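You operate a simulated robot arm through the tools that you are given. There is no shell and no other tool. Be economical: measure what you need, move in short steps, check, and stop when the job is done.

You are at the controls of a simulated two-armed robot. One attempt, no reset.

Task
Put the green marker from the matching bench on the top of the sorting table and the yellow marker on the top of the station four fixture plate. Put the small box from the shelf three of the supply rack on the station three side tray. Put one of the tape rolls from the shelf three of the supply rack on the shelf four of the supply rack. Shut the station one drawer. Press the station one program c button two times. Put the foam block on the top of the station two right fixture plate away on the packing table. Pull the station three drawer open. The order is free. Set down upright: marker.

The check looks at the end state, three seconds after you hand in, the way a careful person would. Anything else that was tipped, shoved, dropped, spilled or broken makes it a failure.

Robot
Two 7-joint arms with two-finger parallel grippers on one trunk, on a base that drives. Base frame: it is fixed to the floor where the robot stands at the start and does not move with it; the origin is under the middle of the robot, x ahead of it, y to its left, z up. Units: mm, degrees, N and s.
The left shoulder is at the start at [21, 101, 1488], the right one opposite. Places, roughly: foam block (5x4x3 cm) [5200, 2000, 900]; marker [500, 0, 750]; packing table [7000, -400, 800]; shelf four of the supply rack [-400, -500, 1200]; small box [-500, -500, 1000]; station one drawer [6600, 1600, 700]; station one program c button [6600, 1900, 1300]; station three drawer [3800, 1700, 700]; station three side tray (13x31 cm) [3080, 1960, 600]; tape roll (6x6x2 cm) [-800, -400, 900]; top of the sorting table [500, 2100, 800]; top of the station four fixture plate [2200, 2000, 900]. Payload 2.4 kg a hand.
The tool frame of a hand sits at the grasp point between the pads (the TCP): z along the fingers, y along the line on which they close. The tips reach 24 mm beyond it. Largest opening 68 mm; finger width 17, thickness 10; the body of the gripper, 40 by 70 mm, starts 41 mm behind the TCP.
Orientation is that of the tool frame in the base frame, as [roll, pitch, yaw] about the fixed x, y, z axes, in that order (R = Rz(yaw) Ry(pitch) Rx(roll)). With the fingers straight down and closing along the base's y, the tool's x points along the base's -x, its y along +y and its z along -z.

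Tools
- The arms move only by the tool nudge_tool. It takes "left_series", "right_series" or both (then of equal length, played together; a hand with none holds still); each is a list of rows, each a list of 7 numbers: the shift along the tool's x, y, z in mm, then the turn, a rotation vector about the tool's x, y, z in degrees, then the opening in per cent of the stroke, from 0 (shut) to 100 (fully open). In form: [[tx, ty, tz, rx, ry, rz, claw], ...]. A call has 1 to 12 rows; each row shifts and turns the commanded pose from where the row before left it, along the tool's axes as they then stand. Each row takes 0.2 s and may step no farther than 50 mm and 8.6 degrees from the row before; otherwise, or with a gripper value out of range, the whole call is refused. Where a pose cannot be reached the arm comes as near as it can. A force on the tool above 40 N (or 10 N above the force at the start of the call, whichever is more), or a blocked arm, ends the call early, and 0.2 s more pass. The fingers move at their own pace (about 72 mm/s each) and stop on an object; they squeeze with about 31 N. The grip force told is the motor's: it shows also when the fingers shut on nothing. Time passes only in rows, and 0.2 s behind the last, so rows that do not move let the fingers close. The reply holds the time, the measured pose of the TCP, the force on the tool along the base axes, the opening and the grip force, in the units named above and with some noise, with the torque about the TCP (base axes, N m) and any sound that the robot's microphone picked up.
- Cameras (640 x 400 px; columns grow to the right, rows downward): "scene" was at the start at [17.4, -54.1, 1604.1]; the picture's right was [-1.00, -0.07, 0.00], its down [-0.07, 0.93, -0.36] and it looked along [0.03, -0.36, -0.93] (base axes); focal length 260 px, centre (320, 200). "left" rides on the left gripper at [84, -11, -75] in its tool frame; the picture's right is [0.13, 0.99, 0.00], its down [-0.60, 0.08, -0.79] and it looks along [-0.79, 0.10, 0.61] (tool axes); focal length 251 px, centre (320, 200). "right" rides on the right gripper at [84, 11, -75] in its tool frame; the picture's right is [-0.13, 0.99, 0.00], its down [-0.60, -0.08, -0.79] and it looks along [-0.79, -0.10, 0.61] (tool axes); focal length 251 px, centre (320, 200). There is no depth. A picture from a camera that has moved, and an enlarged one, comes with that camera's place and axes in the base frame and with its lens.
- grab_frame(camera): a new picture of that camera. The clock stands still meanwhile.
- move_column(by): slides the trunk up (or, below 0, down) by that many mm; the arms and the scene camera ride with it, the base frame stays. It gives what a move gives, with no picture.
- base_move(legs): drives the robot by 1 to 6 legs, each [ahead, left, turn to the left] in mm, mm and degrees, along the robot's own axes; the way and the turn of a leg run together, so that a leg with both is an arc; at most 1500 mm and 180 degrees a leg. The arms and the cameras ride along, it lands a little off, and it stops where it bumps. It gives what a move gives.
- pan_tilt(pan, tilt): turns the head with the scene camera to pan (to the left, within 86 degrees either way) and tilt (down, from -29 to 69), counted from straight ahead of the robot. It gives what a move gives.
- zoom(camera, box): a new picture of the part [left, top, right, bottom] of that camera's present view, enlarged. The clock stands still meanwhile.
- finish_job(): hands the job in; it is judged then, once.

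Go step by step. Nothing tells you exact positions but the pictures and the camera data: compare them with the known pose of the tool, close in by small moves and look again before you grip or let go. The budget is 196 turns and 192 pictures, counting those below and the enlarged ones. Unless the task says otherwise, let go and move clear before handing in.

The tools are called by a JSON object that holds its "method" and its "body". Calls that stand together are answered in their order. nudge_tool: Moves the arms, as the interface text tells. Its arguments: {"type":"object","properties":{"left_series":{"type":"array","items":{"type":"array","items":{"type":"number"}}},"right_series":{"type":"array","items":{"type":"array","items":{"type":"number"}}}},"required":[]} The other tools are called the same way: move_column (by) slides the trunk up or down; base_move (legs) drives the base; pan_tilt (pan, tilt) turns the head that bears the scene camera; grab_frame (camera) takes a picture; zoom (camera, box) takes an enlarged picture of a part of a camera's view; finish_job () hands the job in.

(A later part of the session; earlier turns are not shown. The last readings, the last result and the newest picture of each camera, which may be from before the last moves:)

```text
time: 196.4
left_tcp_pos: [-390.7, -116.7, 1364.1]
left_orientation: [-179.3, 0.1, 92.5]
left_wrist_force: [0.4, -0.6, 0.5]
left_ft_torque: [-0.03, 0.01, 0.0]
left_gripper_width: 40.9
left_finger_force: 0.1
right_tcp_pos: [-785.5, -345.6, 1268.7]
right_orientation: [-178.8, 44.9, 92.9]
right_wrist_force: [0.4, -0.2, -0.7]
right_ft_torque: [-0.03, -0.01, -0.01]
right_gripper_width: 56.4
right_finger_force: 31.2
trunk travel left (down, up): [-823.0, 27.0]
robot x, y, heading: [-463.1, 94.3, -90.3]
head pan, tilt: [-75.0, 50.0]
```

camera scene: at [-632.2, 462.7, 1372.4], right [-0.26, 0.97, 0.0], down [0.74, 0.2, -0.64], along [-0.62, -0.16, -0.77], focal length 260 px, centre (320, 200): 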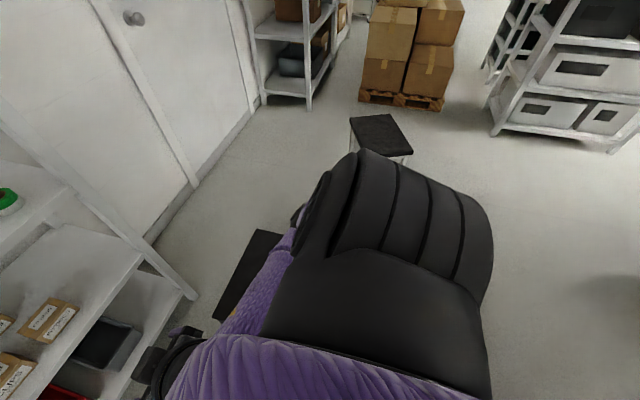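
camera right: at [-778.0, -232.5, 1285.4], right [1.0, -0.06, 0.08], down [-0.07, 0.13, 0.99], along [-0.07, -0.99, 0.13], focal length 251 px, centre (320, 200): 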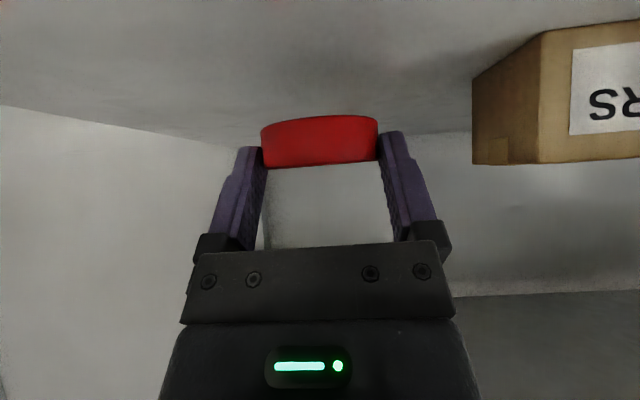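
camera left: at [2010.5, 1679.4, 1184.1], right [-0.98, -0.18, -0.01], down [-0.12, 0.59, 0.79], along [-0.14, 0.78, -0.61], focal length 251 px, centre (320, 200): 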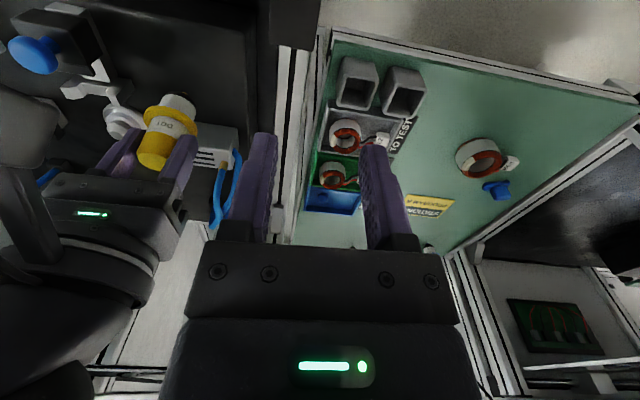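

{"method": "nudge_tool", "body": {"right_series": [[2, 0, 2, 0, 0, 0, 50], [0, 0, 0, 0, 0, 0, 50]]}}

{"method": "nudge_tool", "body": {"right_series": [[2, 0, 2, 0, 0, 0, 50], [0, 0, 0, 0, 0, 0, 50]]}}

{"method": "grab_frame", "body": {"camera": "right"}}

```text
time: 197.1
left_tcp_pos: [-390.7, -118.0, 1365.4]
left_orientation: [-179.4, 0.3, 92.5]
left_wrist_force: [0.6, 0.4, 0.5]
left_ft_torque: [0.01, -0.01, 0.02]
left_gripper_width: 40.9
left_finger_force: 0.0
right_tcp_pos: [-785.1, -346.6, 1266.8]
right_orientation: [-178.9, 45.1, 92.8]
right_wrist_force: [-1.3, 0.3, 8.0]
right_ft_torque: [-0.03, -0.15, 0.01]
right_gripper_width: 56.5
right_finger_force: 30.8
trunk travel left (down, up): [-823.0, 27.0]
robot x, y, heading: [-463.4, 97.3, -90.2]
head pan, tilt: [-75.0, 50.0]
```

```text
time: 197.7
left_tcp_pos: [-390.1, -116.0, 1365.7]
left_orientation: [-179.4, 0.4, 92.6]
left_wrist_force: [-0.2, -0.4, -0.5]
left_ft_torque: [0.02, 0.0, 0.01]
left_gripper_width: 40.7
left_finger_force: 0.1
right_tcp_pos: [-784.9, -346.7, 1263.8]
right_orientation: [-178.7, 45.4, 93.0]
right_wrist_force: [-4.0, -4.4, 23.3]
right_ft_torque: [-0.47, 0.16, -0.11]
right_gripper_width: 56.8
right_finger_force: 30.9
trunk travel left (down, up): [-823.0, 27.0]
robot x, y, heading: [-458.3, 93.6, -90.2]
head pan, tilt: [-75.0, 50.0]
```

```text
68 pictures are left
camera right: at [-777.7, -233.4, 1259.1], right [1.0, -0.06, 0.08], down [-0.07, 0.14, 0.99], along [-0.07, -0.99, 0.13], focal length 251 px, centre (320, 200)
```

right: 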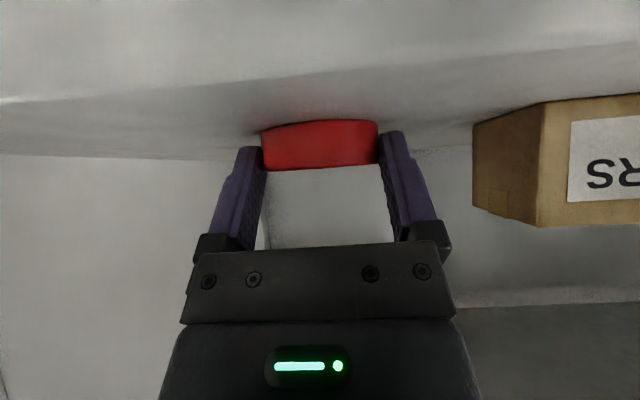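

The tape rests on shelf four. Release and withdraw, then lower the trunk and pitch the left hand for the box.

{"method": "nudge_tool", "body": {"right_series": [[-1, 0, -1, 0, 0, 0, 50], [0, 0, 0, 0, 0, 0, 100], [0, 0, 0, 0, 0, 0, 100], [0, 0, -20, 0, 0, 0, 100], [0, 0, -40, 0, 0, 0, 100], [0, 0, -45, 0, 0, 0, 100], [25, 0, -25, 0, 0, 0, 100], [25, 0, -25, 0, 0, 0, 100], [0, 0, 0, 0, 0, 0, 100]]}}

{"method": "grab_frame", "body": {"camera": "right"}}

{"method": "move_column", "body": {"by": -350}}

{"method": "nudge_tool", "body": {"left_series": [[0, 0, 0, 0, -8, 0, 100], [0, 0, 0, 0, -8, 0, 100], [0, 0, 0, 0, -8, 0, 100], [0, 0, 0, 0, -8, 0, 100], [0, 0, 0, 0, -8, 0, 100], [0, 0, 0, 0, -5, 0, 100], [0, 0, 0, 0, 0, 0, 100]]}}

{"method": "grab_frame", "body": {"camera": "left"}}

```text
time: 199.7
left_tcp_pos: [-389.7, -118.4, 1366.0]
left_orientation: [-179.4, 0.2, 92.4]
left_wrist_force: [0.3, 0.6, -0.2]
left_ft_torque: [-0.01, 0.03, -0.03]
left_gripper_width: 40.8
left_finger_force: 0.0
right_tcp_pos: [-788.1, -201.8, 1339.8]
right_orientation: [-178.8, 45.0, 92.9]
right_wrist_force: [-0.7, 0.4, 0.7]
right_ft_torque: [-0.03, 0.0, 0.01]
right_gripper_width: 67.8
right_finger_force: 0.2
trunk travel left (down, up): [-823.0, 27.0]
robot x, y, heading: [-458.2, 98.6, -90.4]
head pan, tilt: [-75.0, 50.0]
```

```text
67 pictures are left
camera right: at [-781.1, -89.1, 1333.7], right [1.0, -0.06, 0.08], down [-0.07, 0.13, 0.99], along [-0.07, -0.99, 0.13], focal length 251 px, centre (320, 200)
```

right: 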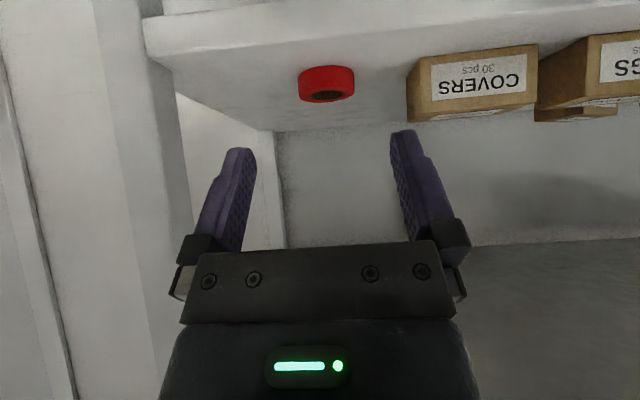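

```text
time: 203.1
left_tcp_pos: [-390.3, -116.9, 1017.0]
left_orientation: [-179.3, 0.3, 92.5]
left_wrist_force: [-1.2, 0.1, 0.3]
left_ft_torque: [0.0, 0.03, 0.0]
left_gripper_width: 40.7
left_finger_force: 0.1
right_tcp_pos: [-786.9, -201.0, 989.1]
right_orientation: [-178.7, 45.0, 92.8]
right_wrist_force: [0.2, 0.3, 0.2]
right_ft_torque: [0.02, 0.01, 0.02]
right_gripper_width: 68.0
right_finger_force: 0.0
trunk travel left (down, up): [-473.0, 377.0]
robot x, y, heading: [-459.5, 96.5, -90.4]
head pan, tilt: [-75.0, 50.0]
```

```text
time: 204.7
left_tcp_pos: [-403.8, -133.1, 1002.6]
left_orientation: [-179.1, 45.3, 93.1]
left_wrist_force: [0.5, 0.3, 0.8]
left_ft_torque: [0.02, 0.0, 0.02]
left_gripper_width: 67.8
left_finger_force: 0.0
left hand out of reach, approached as far as the arm can: row 2, 3, 4
right_tcp_pos: [-787.6, -201.4, 988.4]
right_orientation: [-178.7, 45.0, 92.8]
right_wrist_force: [0.2, 0.5, 0.2]
right_ft_torque: [0.03, -0.01, 0.0]
right_gripper_width: 68.1
right_finger_force: 0.1
trunk travel left (down, up): [-473.0, 377.0]
robot x, y, heading: [-463.5, 96.7, -90.3]
head pan, tilt: [-75.0, 50.0]
```

```text
66 pictures are left
camera left: at [-418.2, -22.2, 994.5], right [0.99, 0.13, -0.1], down [0.08, 0.14, 0.99], along [0.15, -0.98, 0.13], focal length 251 px, centre (320, 200)
```

left: 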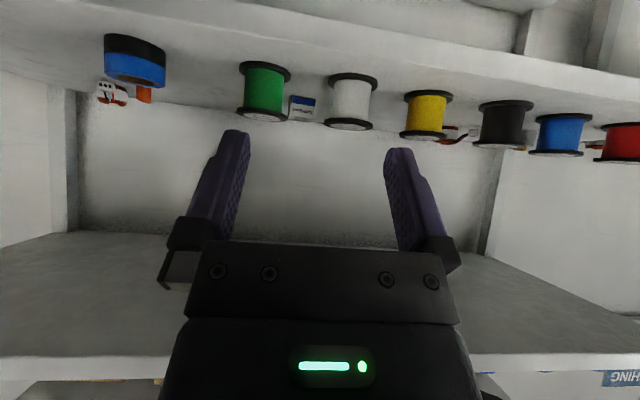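

Tape done. For the box, I'll use the right hand entering above the spools, so shift the base left and closer.

{"method": "base_move", "body": {"legs": [[0, 130, 0], [65, 0, 0]]}}

{"method": "nudge_tool", "body": {"right_series": [[0, 43, 0, 0, 0, 0, 0], [0, 43, 0, 0, 0, 0, 0], [0, 43, 0, 0, 0, 0, 0], [0, 43, 0, 0, 0, 0, 0], [0, 43, 0, 0, 0, 0, 0], [0, 43, 0, 0, 0, 0, 0], [0, 0, 0, 0, 0, 0, 0]]}}

{"method": "grab_frame", "body": {"camera": "right"}}

```text
time: 206.6
left_tcp_pos: [-272.4, -199.7, 1002.3]
left_orientation: [-179.2, 45.2, 93.0]
left_wrist_force: [0.5, -0.2, -0.2]
left_ft_torque: [0.01, 0.0, -0.03]
left_gripper_width: 68.1
left_finger_force: 0.0
right_tcp_pos: [-658.0, -267.8, 988.6]
right_orientation: [-178.8, 44.9, 92.7]
right_wrist_force: [-1.2, -0.6, 0.2]
right_ft_torque: [-0.03, 0.0, 0.02]
right_gripper_width: 67.7
right_finger_force: 0.1
trunk travel left (down, up): [-473.0, 377.0]
robot x, y, heading: [-333.6, 34.4, -90.4]
head pan, tilt: [-75.0, 50.0]
```

```text
time: 208.2
left_tcp_pos: [-274.2, -200.5, 1002.5]
left_orientation: [-179.2, 45.3, 93.1]
left_wrist_force: [-0.8, 0.3, 0.0]
left_ft_torque: [-0.03, 0.02, 0.01]
left_gripper_width: 68.1
left_finger_force: 0.0
right_tcp_pos: [-398.5, -257.5, 985.0]
right_orientation: [-178.6, 45.0, 92.8]
right_wrist_force: [-0.8, 0.0, -0.4]
right_ft_torque: [-0.01, 0.02, 0.0]
right_gripper_width: 0.0
right_finger_force: 23.8
trunk travel left (down, up): [-473.0, 377.0]
robot x, y, heading: [-331.3, 32.0, -90.3]
head pan, tilt: [-75.0, 50.0]
```

```text
65 pictures are left
camera right: at [-392.6, -143.2, 980.4], right [1.0, -0.06, 0.08], down [-0.07, 0.13, 0.99], along [-0.07, -0.99, 0.13], focal length 251 px, centre (320, 200)
```

right: 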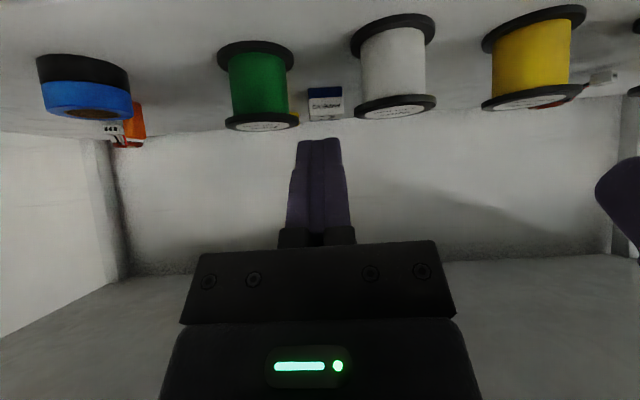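

Clear view of box (x≈-400, z 883–924) through the spool gap. Enter above the spools with fingers closed, then look again.

{"method": "nudge_tool", "body": {"right_series": [[-31.6, -4, 31.6, 0, 0, 0, 0], [-31.6, 0, 31.6, 0, 0, 0, 0], [-31.6, 0, 31.6, 0, 0, 0, 0], [-31.6, 0, 31.6, 0, 0, 0, 0], [-25, 0, 25, 0, 0, 0, 100], [0, 0, 0, 0, 0, 0, 100], [0, 0, 0, 0, 0, 0, 100]]}}

{"method": "grab_frame", "body": {"camera": "right"}}

```text
time: 209.8
left_tcp_pos: [-272.4, -200.1, 1003.1]
left_orientation: [-179.1, 45.2, 93.0]
left_wrist_force: [0.4, 0.2, 0.9]
left_ft_torque: [-0.01, 0.02, -0.02]
left_gripper_width: 68.1
left_finger_force: 0.0
right_tcp_pos: [-398.7, -471.2, 986.3]
right_orientation: [-178.9, 44.9, 92.7]
right_wrist_force: [-0.8, -0.6, -0.4]
right_ft_torque: [0.01, 0.02, 0.01]
right_gripper_width: 68.0
right_finger_force: 0.0
trunk travel left (down, up): [-473.0, 377.0]
robot x, y, heading: [-335.1, 30.9, -90.4]
head pan, tilt: [-75.0, 50.0]
```

```text
64 pictures are left
camera right: at [-391.2, -358.8, 980.7], right [1.0, -0.06, 0.08], down [-0.07, 0.13, 0.99], along [-0.07, -0.99, 0.13], focal length 251 px, centre (320, 200)
```

right: 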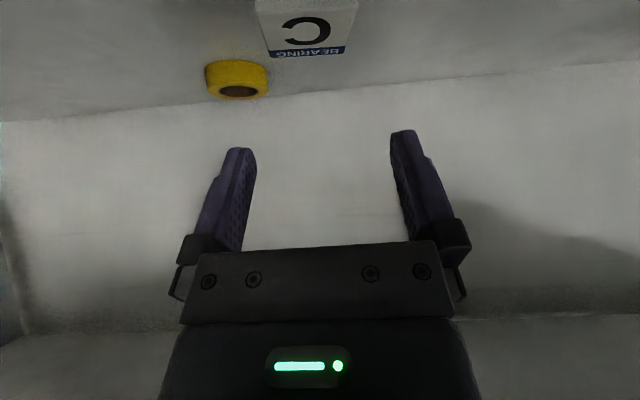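

Box centre about (-400.5,-474). Rotate the tool to 20° while descending, then check.

{"method": "nudge_tool", "body": {"right_series": [[6.4, -1.5, 6.4, 0, 5, 0, 100], [5.8, 0, 6.9, 0, 5, 0, 100], [5.2, 0, 7.4, 0, 5, 0, 100], [4.5, 0, 7.8, 0, 5, 0, 100], [3.8, 0, 8.2, 0, 5, 0, 100], [0, 0, 0, 0, 0, 0, 100]]}}

{"method": "grab_frame", "body": {"camera": "right"}}

```text
time: 211.2
left_tcp_pos: [-273.2, -200.3, 1002.5]
left_orientation: [-179.0, 45.2, 93.0]
left_wrist_force: [-0.7, -0.8, -0.2]
left_ft_torque: [-0.01, -0.02, 0.01]
left_gripper_width: 68.1
left_finger_force: 0.1
right_tcp_pos: [-398.9, -472.1, 940.2]
right_orientation: [-179.2, 20.1, 92.2]
right_wrist_force: [-0.1, 0.9, 0.3]
right_ft_torque: [-0.04, 0.03, 0.0]
right_gripper_width: 67.8
right_finger_force: 0.0
trunk travel left (down, up): [-473.0, 377.0]
robot x, y, heading: [-330.8, 32.3, -90.5]
head pan, tilt: [-75.0, 50.0]
```

```text
63 pictures are left
camera right: at [-391.6, -367.4, 983.0], right [1.0, -0.09, 0.03], down [-0.06, -0.3, 0.95], along [-0.08, -0.95, -0.3], focal length 251 px, centre (320, 200)
```

right: 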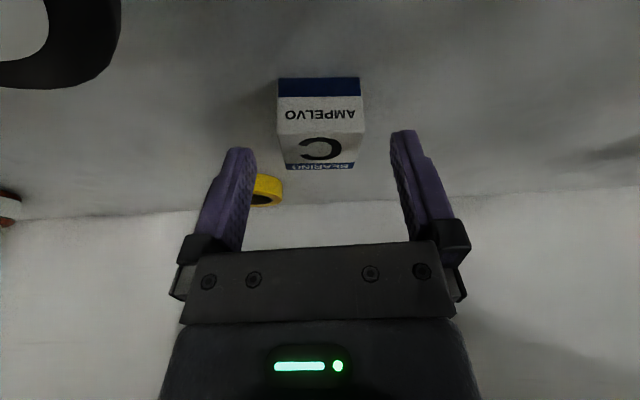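

Box centre refined to (-400,-493), z 882–915. Final approach and close.

{"method": "nudge_tool", "body": {"right_series": [[-7, 0, 10, 0, 0, 0, 100], [0, 0, 10, 0, 0, 0, 100], [0, 0, 9, 0, 0, 0, 100], [0, 0, 0, 0, 0, 0, 100]]}}

{"method": "grab_frame", "body": {"camera": "right"}}

```text
time: 212.2
left_tcp_pos: [-273.6, -199.7, 1003.1]
left_orientation: [-179.1, 45.2, 93.0]
left_wrist_force: [0.0, -0.2, 0.2]
left_ft_torque: [-0.01, -0.05, -0.01]
left_gripper_width: 68.3
left_finger_force: 0.1
right_tcp_pos: [-404.2, -468.9, 922.8]
right_orientation: [-179.1, 20.0, 92.2]
right_wrist_force: [-0.4, 0.4, 0.1]
right_ft_torque: [0.05, -0.02, 0.01]
right_gripper_width: 68.0
right_finger_force: 0.1
right hand out of reach, approached as far as the arm can: row 1, 2, 3
trunk travel left (down, up): [-473.0, 377.0]
robot x, y, heading: [-333.4, 30.7, -90.2]
head pan, tilt: [-75.0, 50.0]
```

```text
62 pictures are left
camera right: at [-395.9, -364.0, 965.1], right [1.0, -0.09, 0.03], down [-0.06, -0.3, 0.95], along [-0.08, -0.95, -0.3], focal length 251 px, centre (320, 200)
```

right: 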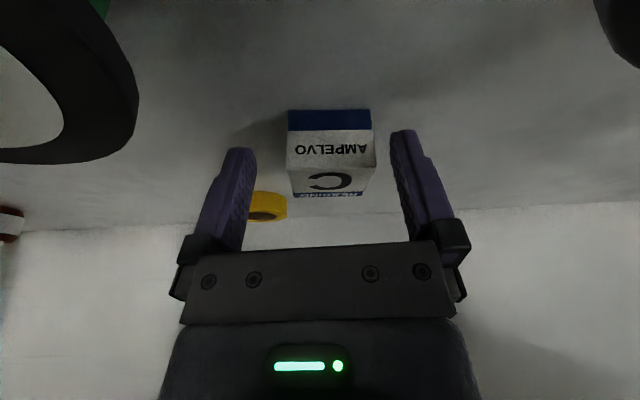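

Slightly out of reach; nudge the base 20 mm forward (fingers straddle the box safely).

{"method": "base_move", "body": {"legs": [[20, 4, 0]]}}

{"method": "nudge_tool", "body": {"right_series": [[0, 0, 0, 0, 0, 0, 100], [3, 0, 8, 0, 0, 0, 100], [0, 0, 0, 0, 0, 0, 100]]}}

{"method": "grab_frame", "body": {"camera": "right"}}

```text
time: 213.0
left_tcp_pos: [-272.3, -205.7, 1002.5]
left_orientation: [-179.3, 45.3, 92.9]
left_wrist_force: [-0.9, -0.1, 0.0]
left_ft_torque: [0.0, 0.0, -0.01]
left_gripper_width: 68.0
left_finger_force: 0.1
right_tcp_pos: [-399.6, -477.8, 926.3]
right_orientation: [-179.2, 20.4, 92.4]
right_wrist_force: [-0.3, 0.1, 0.1]
right_ft_torque: [-0.03, -0.02, -0.01]
right_gripper_width: 67.9
right_finger_force: 0.0
trunk travel left (down, up): [-473.0, 377.0]
robot x, y, heading: [-329.2, 13.3, -90.3]
head pan, tilt: [-75.0, 50.0]
stopped in leg 1: the robot was blocked; the commanded pose is now the measured one
```

```text
time: 213.8
left_tcp_pos: [-271.1, -204.6, 1003.2]
left_orientation: [-179.3, 45.2, 92.9]
left_wrist_force: [-0.4, 0.3, 0.3]
left_ft_torque: [0.02, 0.0, 0.02]
left_gripper_width: 68.1
left_finger_force: 0.0
right_tcp_pos: [-401.5, -474.5, 918.7]
right_orientation: [-179.3, 20.4, 92.3]
right_wrist_force: [0.3, -0.1, 0.0]
right_ft_torque: [-0.04, 0.03, -0.01]
right_gripper_width: 68.0
right_finger_force: 0.1
trunk travel left (down, up): [-473.0, 377.0]
robot x, y, heading: [-328.7, 20.0, -90.2]
head pan, tilt: [-75.0, 50.0]
```

```text
61 pictures are left
camera right: at [-394.8, -369.1, 960.2], right [1.0, -0.09, 0.03], down [-0.06, -0.29, 0.95], along [-0.07, -0.95, -0.29], focal length 251 px, centre (320, 200)
```

right: 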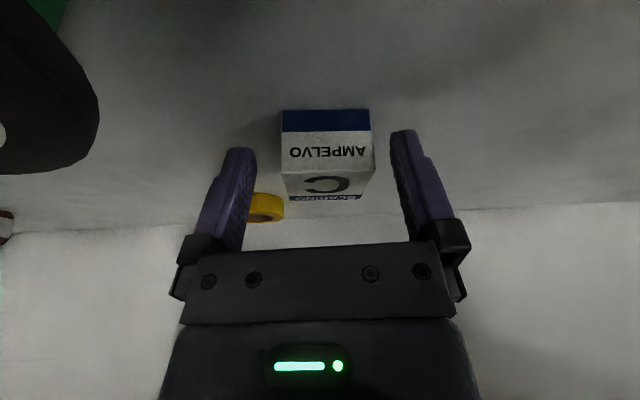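

The base now touches the rack, so I use a bit more pitch instead to gain reach, then close.

{"method": "nudge_tool", "body": {"right_series": [[0, 0, 0, 0, -6.5, 0, 100], [0, 0, 0, 0, -6.5, 0, 100], [-4.5, 1.5, 6.4, 0, 0, 0, 100], [-4.6, 0, 6.3, 0, 0, 0, 100], [0, 0, 0, 0, 0, 0, 100]]}}

{"method": "grab_frame", "body": {"camera": "right"}}

```text
time: 215.0
left_tcp_pos: [-271.8, -205.3, 1003.0]
left_orientation: [-179.3, 45.4, 92.9]
left_wrist_force: [0.0, 0.4, -0.2]
left_ft_torque: [0.0, 0.0, -0.03]
left_gripper_width: 68.0
left_finger_force: 0.1
right_tcp_pos: [-399.5, -491.0, 911.9]
right_orientation: [-179.2, 33.5, 92.6]
right_wrist_force: [-1.1, 0.1, -0.5]
right_ft_torque: [0.01, 0.0, 0.0]
right_gripper_width: 67.9
right_finger_force: 0.1
trunk travel left (down, up): [-473.0, 377.0]
robot x, y, heading: [-327.7, 15.8, -90.2]
head pan, tilt: [-75.0, 50.0]
```

```text
60 pictures are left
camera right: at [-392.7, -379.9, 928.7], right [1.0, -0.07, 0.06], down [-0.06, -0.07, 1.0], along [-0.07, -0.99, -0.07], focal length 251 px, centre (320, 200)
```

right: 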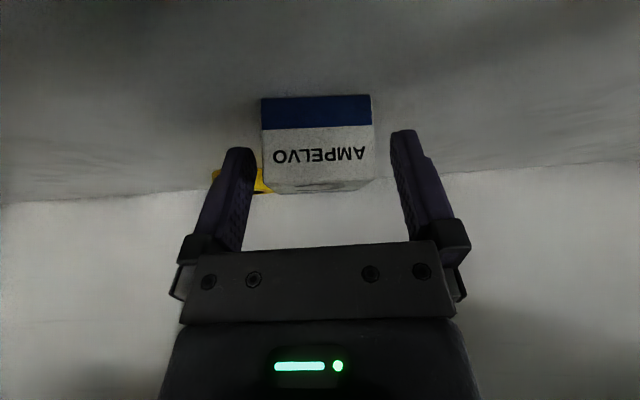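

{"method": "nudge_tool", "body": {"right_series": [[0, 0, 0, 0, 0, 0, 70], [0, 0, 0, 0, 0, 0, 40], [0, 0, 0, 0, 0, 0, 40], [0, 0, 0, 0, 0, 0, 40], [-5.5, 0, -8.4, 0, 0, 0, 40], [-11, 0, -16.8, 0, -4, 0, 40], [-12, 0, -16, 0, -4, 0, 40], [-13, 0, -15.5, 0, -4, 0, 40], [-14, 0, -14, 0, 0, 0, 40], [-3, 0, -3, 0, 0, 0, 40], [0, 0, 0, 0, 0, 0, 40]]}}

{"method": "grab_frame", "body": {"camera": "right"}}

```text
time: 217.4
left_tcp_pos: [-271.4, -204.5, 1002.6]
left_orientation: [-179.1, 45.4, 92.8]
left_wrist_force: [-0.4, -0.6, 0.0]
left_ft_torque: [0.01, 0.02, 0.01]
left_gripper_width: 67.8
left_finger_force: 0.2
right_tcp_pos: [-396.5, -492.2, 1006.3]
right_orientation: [-178.9, 45.4, 92.8]
right_wrist_force: [0.6, 0.5, -1.0]
right_ft_torque: [0.01, 0.0, 0.0]
right_gripper_width: 43.1
right_finger_force: 30.9
trunk travel left (down, up): [-473.0, 377.0]
robot x, y, heading: [-329.0, 18.8, -90.2]
head pan, tilt: [-75.0, 50.0]
```

```text
59 pictures are left
camera right: at [-390.6, -378.7, 999.8], right [1.0, -0.06, 0.08], down [-0.07, 0.14, 0.99], along [-0.07, -0.99, 0.13], focal length 251 px, centre (320, 200)
```

right: 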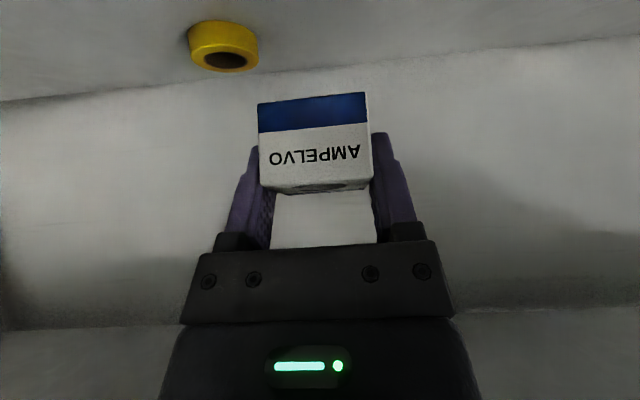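

The box is held. Withdraw over the spools and back away, straightening both hands.

{"method": "nudge_tool", "body": {"right_series": [[31, 0, -31, 0, 0, 0, 40], [31, 0, -31, 0, 0, 0, 40], [31, 0, -31, 0, 0, 0, 40], [31, 0, -31, 0, 0, 0, 40], [31, 0, -31, 0, 0, 0, 40], [0, 0, 0, 0, 0, 0, 40]]}}

{"method": "base_move", "body": {"legs": [[-600, 0, 0]]}}

{"method": "nudge_tool", "body": {"right_series": [[0, 0, 0, 0, 6, 0, 40], [0, 0, 0, 0, 6, 0, 40], [0, 0, 0, 0, 7, 0, 40], [0, 0, 0, 0, 7, 0, 40], [0, 0, 0, 0, 7, 0, 40]], "left_series": [[0, 0, 0, 0, 8, 0, 50], [0, 0, 0, 0, 8, 0, 50], [0, 0, 0, 0, 8, 0, 50], [0, 0, 0, 0, 8, 0, 50], [0, 0, 0, 0, 8, 0, 50]]}}

{"method": "base_move", "body": {"legs": [[0, 0, 90], [1500, 0, 0], [1400, 0, 0], [0, 0, 90]]}}

{"method": "pan_tilt", "body": {"pan": 0, "tilt": 30}}

{"method": "grab_frame", "body": {"camera": "scene"}}

```text
time: 218.8
left_tcp_pos: [-271.5, -206.0, 1002.8]
left_orientation: [-179.3, 45.3, 93.0]
left_wrist_force: [-0.3, 0.5, -0.2]
left_ft_torque: [-0.01, 0.0, -0.02]
left_gripper_width: 68.3
left_finger_force: 0.0
right_tcp_pos: [-468.5, -278.0, 999.5]
right_orientation: [-172.0, 45.1, 88.6]
right_wrist_force: [-0.4, 0.3, -0.5]
right_ft_torque: [0.03, -0.01, -0.01]
right_gripper_width: 43.6
right_finger_force: 30.9
trunk travel left (down, up): [-473.0, 377.0]
robot x, y, heading: [-330.3, 18.1, -90.0]
head pan, tilt: [-75.0, 50.0]
stopped in row 6 (right hand): the arm was blocked; the commanded pose is now the measured one
```

```text
time: 222.2
left_tcp_pos: [-267.2, 388.7, 1001.0]
left_orientation: [-179.2, 45.0, 92.8]
left_wrist_force: [-0.6, 0.1, -0.9]
left_ft_torque: [0.04, -0.01, 0.02]
left_gripper_width: 67.8
left_finger_force: 0.1
right_tcp_pos: [-464.0, 315.7, 998.0]
right_orientation: [-172.0, 44.7, 88.4]
right_wrist_force: [0.1, -0.3, -0.2]
right_ft_torque: [-0.04, 0.04, 0.01]
right_gripper_width: 43.3
right_finger_force: 30.7
trunk travel left (down, up): [-473.0, 377.0]
robot x, y, heading: [-325.9, 617.1, -90.5]
head pan, tilt: [-75.0, 50.0]
```

```text
time: 223.4
left_tcp_pos: [-266.9, 389.0, 1001.4]
left_orientation: [-179.6, 8.0, 92.3]
left_wrist_force: [-0.3, -0.5, 0.7]
left_ft_torque: [0.01, 0.0, -0.02]
left_gripper_width: 34.1
left_finger_force: 0.0
right_tcp_pos: [-500.6, 316.8, 994.8]
right_orientation: [-166.5, 15.8, 85.3]
right_wrist_force: [-1.1, -6.5, -4.0]
right_ft_torque: [-0.11, 0.15, -0.25]
right_gripper_width: 43.5
right_finger_force: 30.8
trunk travel left (down, up): [-473.0, 377.0]
robot x, y, heading: [-324.2, 619.0, -90.6]
head pan, tilt: [-75.0, 50.0]
stopped in row 5 (right hand): the force on the tool passed its limit at 78 N (the readings are from after the stop); the commanded pose is now the measured one
```

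```text
time: 244.9
left_tcp_pos: [2523.2, 783.9, 1001.9]
left_orientation: [-179.3, 8.0, -90.2]
left_wrist_force: [-0.9, -0.5, 0.3]
left_ft_torque: [-0.04, -0.01, -0.01]
left_gripper_width: 33.8
left_finger_force: 0.0
right_tcp_pos: [2759.9, 844.7, 994.8]
right_orientation: [-166.4, 15.6, -97.4]
right_wrist_force: [3.2, 6.5, -2.5]
right_ft_torque: [0.0, 0.02, 0.07]
right_gripper_width: 43.3
right_finger_force: 31.7
trunk travel left (down, up): [-473.0, 377.0]
robot x, y, heading: [2574.1, 552.5, 86.8]
head pan, tilt: [-75.0, 50.0]
```

```text
time: 246.4
left_tcp_pos: [2521.8, 784.7, 1001.2]
left_orientation: [-179.3, 8.2, -90.3]
left_wrist_force: [-0.2, 0.2, -1.4]
left_ft_torque: [0.04, 0.02, -0.01]
left_gripper_width: 34.1
left_finger_force: 0.0
right_tcp_pos: [2760.6, 844.7, 994.0]
right_orientation: [-166.4, 15.6, -97.3]
right_wrist_force: [2.2, 6.0, -3.5]
right_ft_torque: [0.04, 0.04, 0.06]
right_gripper_width: 43.6
right_finger_force: 31.5
trunk travel left (down, up): [-473.0, 377.0]
robot x, y, heading: [2567.0, 552.4, 87.1]
head pan, tilt: [0.0, 30.0]
```

```text
58 pictures are left
camera scene: at [2579.3, 666.7, 1427.0], right [1.0, -0.05, 0.0], down [-0.03, -0.5, -0.87], along [0.05, 0.86, -0.5], focal length 260 px, centre (320, 200)
```

scene: 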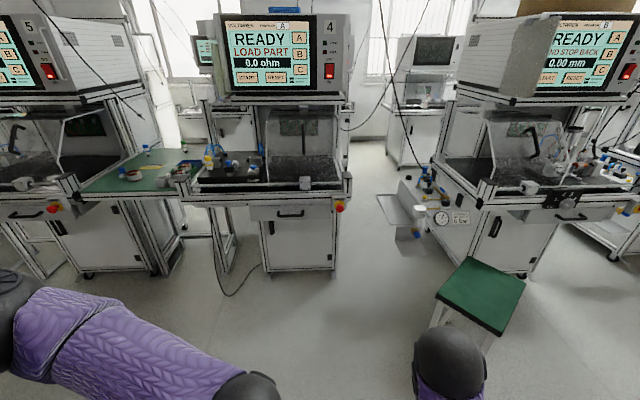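

I'm facing stations 4 and 3; the side tray sticks out left of station three at about (3080,1960,600), and a green stool stands at about (3360,1440). The right hand got twisted near my body; extend it forward and level it.

{"method": "nudge_tool", "body": {"right_series": [[-20, 0, 0, 0, 0, 0, 40], [-25, 0, 0, -5, -6, 0, 40], [-20, 0, 0, -5, -6, 3, 40], [0, 0, 0, -3.5, -6, 3, 40], [0, 0, 0, 0, 0, 0, 40]]}}

{"method": "base_move", "body": {"legs": [[750, -270, 3]]}}

{"method": "pan_tilt", "body": {"pan": -25, "tilt": 45}}

{"method": "grab_frame", "body": {"camera": "scene"}}

{"method": "grab_frame", "body": {"camera": "right"}}

```text
time: 247.6
left_tcp_pos: [2523.1, 784.4, 1001.7]
left_orientation: [-179.4, 8.1, -90.4]
left_wrist_force: [0.4, -0.5, -0.6]
left_ft_torque: [0.01, -0.03, 0.0]
left_gripper_width: 34.2
left_finger_force: 0.1
right_tcp_pos: [2769.8, 911.7, 1022.5]
right_orientation: [177.4, 35.3, -102.4]
right_wrist_force: [-0.2, -1.0, -0.7]
right_ft_torque: [-0.01, 0.03, 0.0]
right_gripper_width: 43.3
right_finger_force: 30.4
trunk travel left (down, up): [-473.0, 377.0]
robot x, y, heading: [2568.7, 550.8, 86.7]
head pan, tilt: [0.0, 30.0]
```

```text
time: 251.8
left_tcp_pos: [2811.8, 1511.2, 1001.4]
left_orientation: [-179.5, 8.0, -88.1]
left_wrist_force: [-0.1, -0.1, 0.1]
left_ft_torque: [-0.05, -0.04, -0.04]
left_gripper_width: 33.9
left_finger_force: 0.0
right_tcp_pos: [3053.4, 1648.3, 1021.8]
right_orientation: [177.4, 35.1, -100.3]
right_wrist_force: [0.0, -0.6, -1.0]
right_ft_torque: [0.0, -0.05, 0.0]
right_gripper_width: 43.4
right_finger_force: 31.3
trunk travel left (down, up): [-473.0, 377.0]
robot x, y, heading: [2870.7, 1276.8, 89.2]
head pan, tilt: [0.0, 30.0]
```

```text
time: 252.7
left_tcp_pos: [2812.0, 1511.7, 1000.3]
left_orientation: [-179.5, 8.0, -88.2]
left_wrist_force: [0.2, -0.6, -0.3]
left_ft_torque: [0.0, -0.01, -0.01]
left_gripper_width: 34.0
left_finger_force: 0.1
right_tcp_pos: [3052.8, 1648.6, 1023.3]
right_orientation: [177.4, 35.4, -100.2]
right_wrist_force: [-0.2, 0.2, 0.0]
right_ft_torque: [0.03, 0.0, 0.02]
right_gripper_width: 43.4
right_finger_force: 31.0
trunk travel left (down, up): [-473.0, 377.0]
robot x, y, heading: [2868.5, 1283.8, 89.4]
head pan, tilt: [-25.0, 45.0]
```

```text
57 pictures are left
camera scene: at [2907.0, 1378.4, 1404.5], right [0.9, -0.44, 0.0], down [-0.31, -0.64, -0.71], along [0.31, 0.64, -0.71], focal length 260 px, centre (320, 200)
```

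scene: 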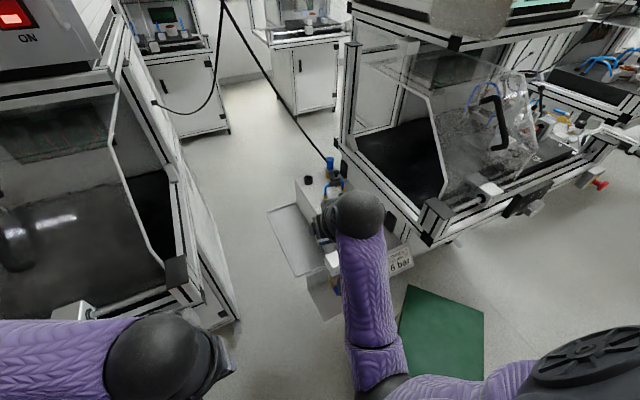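

```text
56 pictures are left
camera right: at [3025.3, 1540.0, 1037.1], right [-0.96, 0.25, 0.11], down [0.12, 0.02, 0.99], along [0.25, 0.97, -0.04], focal length 251 px, centre (320, 200)
```

right: 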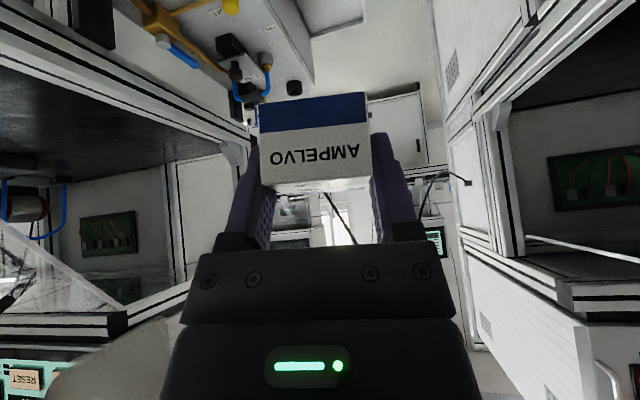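

{"method": "zoom", "body": {"camera": "scene", "box": [250, 140, 430, 340]}}

```text
2.00 times, centred on (340, 240) of scene
camera zoom: at [2907.0, 1378.4, 1404.5], right [0.9, -0.44, 0.0], down [-0.31, -0.64, -0.71], along [0.31, 0.64, -0.71], focal length 520 px, centre (280, 120)
```

zoom: 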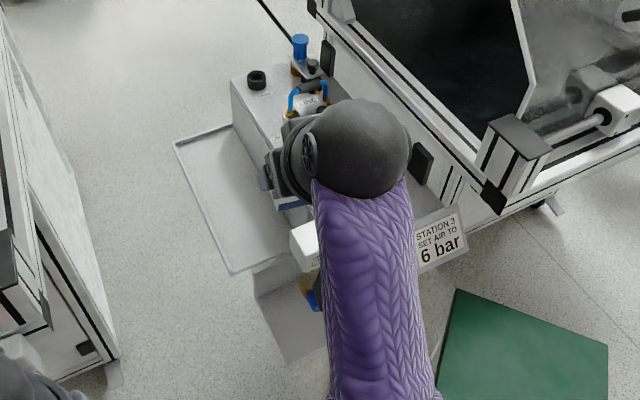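

The side tray spans roughly x 3032–3160, y 1812–2125 at z≈600. Move in and lower.

{"method": "base_move", "body": {"legs": [[150, 0, 0.6]]}}

{"method": "move_column", "body": {"by": -300}}

{"method": "grab_frame", "body": {"camera": "right"}}

{"method": "grab_frame", "body": {"camera": "scene"}}

```text
time: 254.1
left_tcp_pos: [2809.7, 1662.1, 1000.6]
left_orientation: [-179.6, 8.0, -87.5]
left_wrist_force: [0.0, -0.5, -0.8]
left_ft_torque: [0.01, 0.0, 0.01]
left_gripper_width: 34.0
left_finger_force: 0.1
right_tcp_pos: [3049.8, 1803.1, 1023.5]
right_orientation: [177.3, 35.3, -99.5]
right_wrist_force: [0.0, -0.3, -0.9]
right_ft_torque: [0.0, -0.04, 0.0]
right_gripper_width: 43.4
right_finger_force: 31.1
trunk travel left (down, up): [-473.0, 377.0]
robot x, y, heading: [2871.5, 1428.1, 90.0]
head pan, tilt: [-25.0, 45.0]
```

```text
time: 257.1
left_tcp_pos: [2812.9, 1666.7, 712.8]
left_orientation: [-179.6, 9.9, -87.7]
left_wrist_force: [-0.6, 0.3, -1.1]
left_ft_torque: [-0.04, 0.06, 0.01]
left_gripper_width: 34.0
left_finger_force: 0.0
right_tcp_pos: [3049.2, 1800.8, 730.3]
right_orientation: [176.5, 36.2, -100.2]
right_wrist_force: [-1.2, 1.0, -1.3]
right_ft_torque: [-0.02, -0.02, -0.03]
right_gripper_width: 43.6
right_finger_force: 31.1
trunk travel left (down, up): [-173.0, 677.0]
robot x, y, heading: [2862.3, 1437.1, 89.9]
head pan, tilt: [-25.0, 45.0]
```

```text
54 pictures are left
camera right: at [3024.3, 1691.1, 743.1], right [-0.96, 0.24, 0.12], down [0.13, 0.0, 0.99], along [0.24, 0.97, -0.03], focal length 251 px, centre (320, 200)
```

right: 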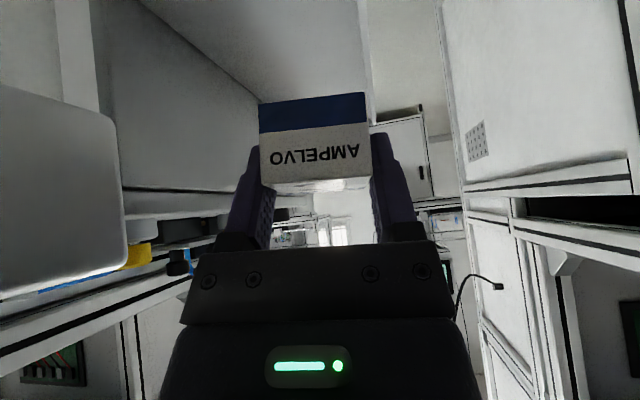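

```text
53 pictures are left
camera scene: at [2923.2, 1568.8, 1107.9], right [0.9, -0.43, -0.03], down [-0.32, -0.62, -0.72], along [0.29, 0.66, -0.7], focal length 260 px, centre (320, 200)
```

scene: 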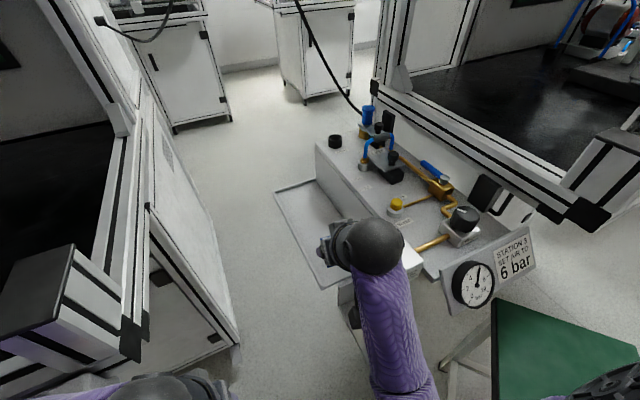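

The left TCP came out higher than expected and the robot tilts slightly—my left elbow is likely resting on station four's ledge. Raise back and lift the left arm.

{"method": "move_column", "body": {"by": 150}}

{"method": "nudge_tool", "body": {"left_series": [[0, 0, -40, 0, 0, 0, 50], [0, -20, -40, 0, 0, 0, 50], [0, -20, -40, 0, 0, 0, 50], [0, -20, -40, 0, 0, 0, 50], [0, 0, -40, 0, 0, 0, 50], [0, 0, -40, 0, 0, 0, 50], [0, 0, 0, 0, 0, 0, 50]]}}

{"method": "pan_tilt", "body": {"pan": 50, "tilt": 50}}

{"method": "grab_frame", "body": {"camera": "scene"}}

```text
time: 258.9
left_tcp_pos: [2810.8, 1661.8, 849.3]
left_orientation: [-179.5, 8.0, -87.4]
left_wrist_force: [0.1, 0.2, 0.1]
left_ft_torque: [0.0, 0.02, -0.01]
left_gripper_width: 34.0
left_finger_force: 0.0
right_tcp_pos: [3050.0, 1802.1, 872.9]
right_orientation: [177.3, 35.3, -99.5]
right_wrist_force: [0.2, 0.4, -1.0]
right_ft_torque: [0.02, 0.01, -0.02]
right_gripper_width: 43.2
right_finger_force: 30.8
trunk travel left (down, up): [-323.0, 527.0]
robot x, y, heading: [2869.7, 1432.4, 89.7]
head pan, tilt: [-25.0, 45.0]
```

```text
time: 260.1
left_tcp_pos: [2869.6, 1640.4, 1044.3]
left_orientation: [-179.9, 8.6, -86.8]
left_wrist_force: [0.9, 4.8, 2.7]
left_ft_torque: [-0.49, -0.03, 0.03]
left_gripper_width: 34.3
left_finger_force: 0.1
right_tcp_pos: [3049.4, 1803.5, 872.1]
right_orientation: [177.3, 35.3, -99.5]
right_wrist_force: [0.2, 0.7, -0.9]
right_ft_torque: [0.0, 0.02, 0.02]
right_gripper_width: 43.2
right_finger_force: 30.9
trunk travel left (down, up): [-323.0, 527.0]
robot x, y, heading: [2871.0, 1432.8, 89.5]
head pan, tilt: [-25.0, 45.0]
stopped in row 6 (left hand): the force on the tool passed its limit at 83 N (the readings are from after the stop); the commanded pose is now the measured one
```

```text
time: 261.6
left_tcp_pos: [2869.6, 1640.1, 1043.9]
left_orientation: [-179.9, 8.6, -86.8]
left_wrist_force: [0.2, 9.8, -1.6]
left_ft_torque: [-0.41, 0.05, 0.16]
left_gripper_width: 34.0
left_finger_force: 0.0
right_tcp_pos: [3050.2, 1801.6, 872.9]
right_orientation: [177.3, 35.4, -99.4]
right_wrist_force: [-1.1, 0.0, -1.1]
right_ft_torque: [0.0, -0.02, -0.01]
right_gripper_width: 43.2
right_finger_force: 31.0
trunk travel left (down, up): [-323.0, 527.0]
robot x, y, heading: [2870.2, 1432.3, 89.8]
head pan, tilt: [50.0, 50.0]
```

```text
52 pictures are left
camera scene: at [2813.9, 1527.3, 1246.5], right [0.65, 0.76, 0.0], down [0.59, -0.49, -0.64], along [-0.49, 0.41, -0.77], focal length 260 px, centre (320, 200)
```

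scene: 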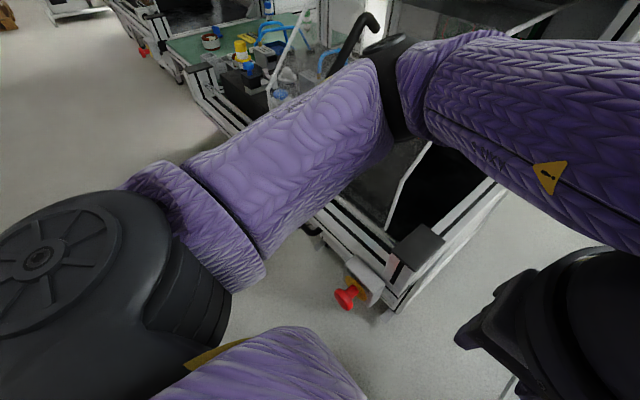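

The left elbow hovers over station four's ledge; nothing seems displaced. I'll back off, turn left 38° so the left arm swings clear, and re-yaw the right hand.

{"method": "nudge_tool", "body": {"left_series": [[0, 0, 20, 0, 0, 0, 50], [0, 0, 20, 0, 0, 0, 50]]}}

{"method": "base_move", "body": {"legs": [[-180, 0, 0], [0, 0, 38]]}}

{"method": "nudge_tool", "body": {"right_series": [[0, -30, 0, 4.3, 0, 6.2, 40], [0, -30, 0, 4.3, 0, 6.2, 40], [0, -30, 0, 4.3, 0, 6.2, 40], [0, -30, 0, 4.3, 0, 6.2, 40], [0, -30, 0, 4.3, 0, 6.2, 40], [0, -30, 0, 0, 0, 0, 40], [0, -30, 0, 0, 0, 0, 40], [0, 0, 0, 0, 0, 0, 40]]}}

```text
time: 262.2
left_tcp_pos: [2869.9, 1645.8, 1004.3]
left_orientation: [-179.8, 8.6, -86.9]
left_wrist_force: [0.2, 0.2, -0.6]
left_ft_torque: [0.0, 0.0, -0.01]
left_gripper_width: 33.9
left_finger_force: 0.0
right_tcp_pos: [3049.5, 1802.1, 873.0]
right_orientation: [177.3, 35.4, -99.5]
right_wrist_force: [0.2, -0.6, -0.4]
right_ft_torque: [0.0, -0.01, -0.01]
right_gripper_width: 43.3
right_finger_force: 31.3
trunk travel left (down, up): [-323.0, 527.0]
robot x, y, heading: [2869.6, 1434.1, 89.8]
head pan, tilt: [50.0, 50.0]
```

```text
time: 265.4
left_tcp_pos: [2737.2, 1421.8, 1003.7]
left_orientation: [180.0, 8.7, -48.9]
left_wrist_force: [0.3, 0.4, 0.1]
left_ft_torque: [-0.01, -0.02, 0.01]
left_gripper_width: 33.9
left_finger_force: 0.0
right_tcp_pos: [2785.3, 1655.4, 872.7]
right_orientation: [177.2, 35.5, -61.6]
right_wrist_force: [-0.7, 0.2, -1.0]
right_ft_torque: [-0.01, 0.02, -0.01]
right_gripper_width: 43.4
right_finger_force: 30.9
trunk travel left (down, up): [-323.0, 527.0]
robot x, y, heading: [2871.3, 1252.8, 128.1]
head pan, tilt: [50.0, 50.0]
```

```text
time: 267.2
left_tcp_pos: [2738.4, 1422.6, 1003.3]
left_orientation: [-179.8, 8.6, -48.9]
left_wrist_force: [0.4, -0.1, -0.6]
left_ft_torque: [-0.02, 0.0, 0.02]
left_gripper_width: 34.2
left_finger_force: 0.1
right_tcp_pos: [2986.7, 1686.0, 867.9]
right_orientation: [177.4, 33.8, -99.1]
right_wrist_force: [0.5, 0.2, 0.3]
right_ft_torque: [-0.03, 0.01, 0.0]
right_gripper_width: 43.4
right_finger_force: 30.8
trunk travel left (down, up): [-323.0, 527.0]
robot x, y, heading: [2866.5, 1251.3, 127.8]
head pan, tilt: [50.0, 50.0]
```

{"method": "base_move", "body": {"legs": [[94, -124, 0]]}}

{"method": "pan_tilt", "body": {"pan": -65, "tilt": 55}}

{"method": "grab_frame", "body": {"camera": "scene"}}

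```text
time: 268.6
left_tcp_pos: [2776.9, 1571.9, 1003.5]
left_orientation: [-179.9, 8.5, -48.7]
left_wrist_force: [-0.9, 0.1, 0.7]
left_ft_torque: [-0.02, 0.03, -0.02]
left_gripper_width: 34.1
left_finger_force: 0.1
right_tcp_pos: [3026.5, 1837.6, 867.0]
right_orientation: [177.5, 33.9, -99.0]
right_wrist_force: [0.1, 0.1, -0.1]
right_ft_torque: [-0.03, -0.03, -0.01]
right_gripper_width: 43.5
right_finger_force: 31.1
trunk travel left (down, up): [-323.0, 527.0]
robot x, y, heading: [2910.1, 1406.3, 128.0]
head pan, tilt: [50.0, 50.0]
```

```text
time: 270.6
left_tcp_pos: [2778.1, 1572.9, 1004.0]
left_orientation: [-179.9, 8.6, -48.9]
left_wrist_force: [0.4, 0.8, -0.3]
left_ft_torque: [-0.01, 0.0, -0.03]
left_gripper_width: 34.0
left_finger_force: 0.1
right_tcp_pos: [3026.8, 1837.6, 867.0]
right_orientation: [177.4, 33.9, -99.2]
right_wrist_force: [0.8, -0.2, 0.1]
right_ft_torque: [-0.02, 0.01, 0.0]
right_gripper_width: 43.6
right_finger_force: 31.2
trunk travel left (down, up): [-323.0, 527.0]
robot x, y, heading: [2911.4, 1403.5, 128.0]
head pan, tilt: [-65.0, 55.0]
```

```text
51 pictures are left
camera scene: at [2918.4, 1505.0, 1240.0], right [0.89, -0.46, 0.0], down [-0.37, -0.73, -0.57], along [0.26, 0.51, -0.82], focal length 260 px, centre (320, 200)
```

scene: 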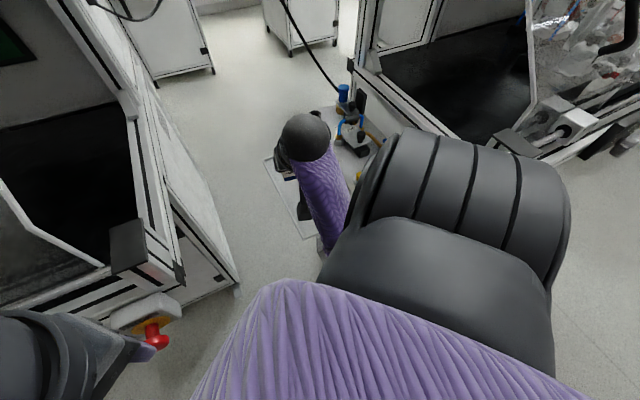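

Clear of obstacles now. Shift the right hand over the tray and lower the trunk.

{"method": "nudge_tool", "body": {"right_series": [[-10, -18, 7, 0, 0, 0, 40], [-10, -18, 7, 0, 0, 0, 40], [-10, -17, 6, 0, 0, 0, 40], [0, 0, 0, 0, 0, 0, 40]]}}

{"method": "move_column", "body": {"by": -180}}

{"method": "grab_frame", "body": {"camera": "right"}}

{"method": "grab_frame", "body": {"camera": "scene"}}

```text
time: 271.6
left_tcp_pos: [2778.3, 1571.5, 1003.5]
left_orientation: [-179.9, 8.6, -48.8]
left_wrist_force: [-0.6, 0.3, 0.2]
left_ft_torque: [0.02, 0.02, -0.02]
left_gripper_width: 33.9
left_finger_force: 0.0
right_tcp_pos: [3083.6, 1865.2, 865.0]
right_orientation: [177.4, 33.9, -99.1]
right_wrist_force: [0.4, -0.3, -1.2]
right_ft_torque: [0.01, -0.02, -0.02]
right_gripper_width: 43.3
right_finger_force: 31.3
trunk travel left (down, up): [-323.0, 527.0]
robot x, y, heading: [2909.9, 1404.6, 127.8]
head pan, tilt: [-65.0, 55.0]
```

```text
time: 272.8
left_tcp_pos: [2775.6, 1574.6, 901.1]
left_orientation: [179.9, 8.6, -48.5]
left_wrist_force: [-6.8, 6.4, -7.5]
left_ft_torque: [0.28, 0.23, -0.09]
left_gripper_width: 34.1
left_finger_force: 0.0
right_tcp_pos: [3083.7, 1866.4, 762.9]
right_orientation: [177.8, 33.7, -98.9]
right_wrist_force: [-0.7, -0.8, -0.3]
right_ft_torque: [-0.01, 0.0, -0.02]
right_gripper_width: 43.3
right_finger_force: 31.6
trunk travel left (down, up): [-222.0, 628.0]
robot x, y, heading: [2909.0, 1406.2, 127.9]
head pan, tilt: [-65.0, 55.0]
stopped: the force on the tool passed its limit at 60 N (the readings are from after the stop); the commanded pose is now the measured one
```

```text
50 pictures are left
camera right: at [3057.9, 1757.3, 779.4], right [-0.97, 0.24, 0.1], down [0.12, 0.05, 0.99], along [0.23, 0.97, -0.08], focal length 251 px, centre (320, 200)
```

right: 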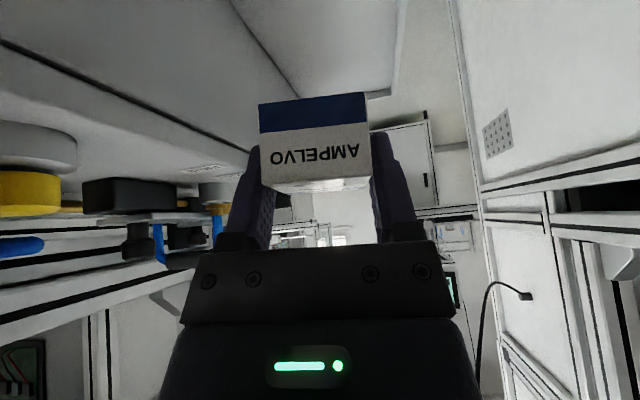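

```text
49 pictures are left
camera scene: at [2904.8, 1522.4, 1136.8], right [0.89, -0.46, 0.0], down [-0.37, -0.73, -0.57], along [0.26, 0.51, -0.82], focal length 260 px, centre (320, 200)
```

scene: 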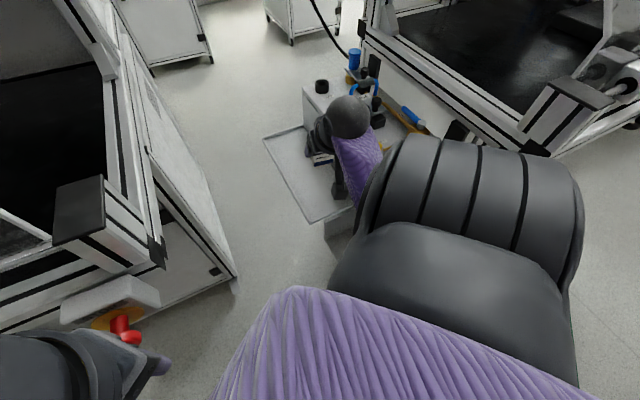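

The left hand touched something by station four's red button housing. Raise at once and move the left hand back away from it.

{"method": "move_column", "body": {"by": 60}}

{"method": "nudge_tool", "body": {"left_series": [[10, 20, 0, 0, 0, 0, 50], [10, 40, 0, 0, 0, 0, 50], [10, 40, 0, 0, 0, 0, 50], [0, 40, 0, 0, 0, 0, 50], [0, 0, 0, 0, 0, 0, 50]]}}

{"method": "pan_tilt", "body": {"pan": -25, "tilt": 50}}

{"method": "grab_frame", "body": {"camera": "scene"}}

```text
time: 273.8
left_tcp_pos: [2775.8, 1574.5, 962.2]
left_orientation: [179.8, 8.5, -48.4]
left_wrist_force: [-0.1, 0.2, -0.2]
left_ft_torque: [0.02, -0.01, 0.06]
left_gripper_width: 34.0
left_finger_force: 0.0
right_tcp_pos: [3083.3, 1865.7, 822.6]
right_orientation: [177.8, 33.7, -98.8]
right_wrist_force: [-0.3, -0.4, -0.5]
right_ft_torque: [0.0, 0.0, -0.03]
right_gripper_width: 43.5
right_finger_force: 31.6
trunk travel left (down, up): [-282.0, 568.0]
robot x, y, heading: [2906.6, 1402.3, 127.9]
head pan, tilt: [-65.0, 55.0]
```

```text
time: 274.2
left_tcp_pos: [2763.9, 1555.6, 961.6]
left_orientation: [-179.7, 9.1, -47.0]
left_wrist_force: [-8.2, 3.1, -2.6]
left_ft_torque: [0.07, -0.23, -0.44]
left_gripper_width: 34.0
left_finger_force: 0.1
left hand out of reach, approached as far as the arm can: row 2
right_tcp_pos: [3082.7, 1866.9, 822.6]
right_orientation: [177.8, 33.6, -98.9]
right_wrist_force: [-0.4, 0.4, -0.3]
right_ft_torque: [0.02, -0.03, 0.0]
right_gripper_width: 43.3
right_finger_force: 31.2
trunk travel left (down, up): [-282.0, 568.0]
robot x, y, heading: [2909.9, 1403.6, 128.1]
head pan, tilt: [-65.0, 55.0]
stopped in row 2 (left hand): the force on the tool passed its limit at 72 N (the readings are from after the stop); the commanded pose is now the measured one
```

```text
time: 275.3
left_tcp_pos: [2764.9, 1556.5, 961.6]
left_orientation: [-179.7, 9.0, -46.9]
left_wrist_force: [-9.5, 7.3, -3.0]
left_ft_torque: [-0.21, -0.33, -0.17]
left_gripper_width: 34.0
left_finger_force: 0.1
right_tcp_pos: [3083.6, 1866.5, 823.2]
right_orientation: [177.8, 33.6, -99.0]
right_wrist_force: [0.1, -0.3, 0.3]
right_ft_torque: [0.0, -0.01, -0.01]
right_gripper_width: 43.3
right_finger_force: 31.0
trunk travel left (down, up): [-282.0, 568.0]
robot x, y, heading: [2911.0, 1404.4, 127.9]
head pan, tilt: [-25.0, 50.0]
```

```text
48 pictures are left
camera scene: at [2863.4, 1522.4, 1205.0], right [0.98, 0.22, 0.0], down [0.17, -0.75, -0.64], along [-0.14, 0.63, -0.77], focal length 260 px, centre (320, 200)
```

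scene: 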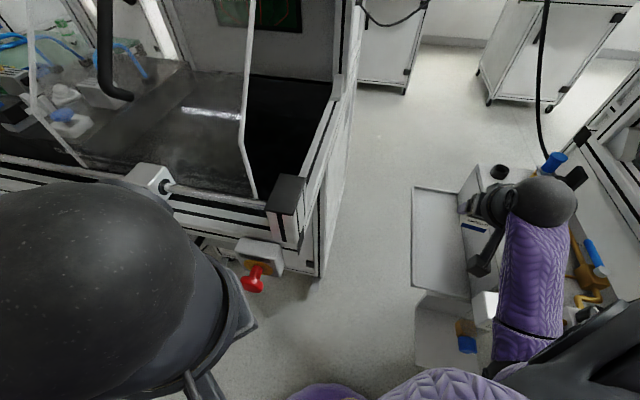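

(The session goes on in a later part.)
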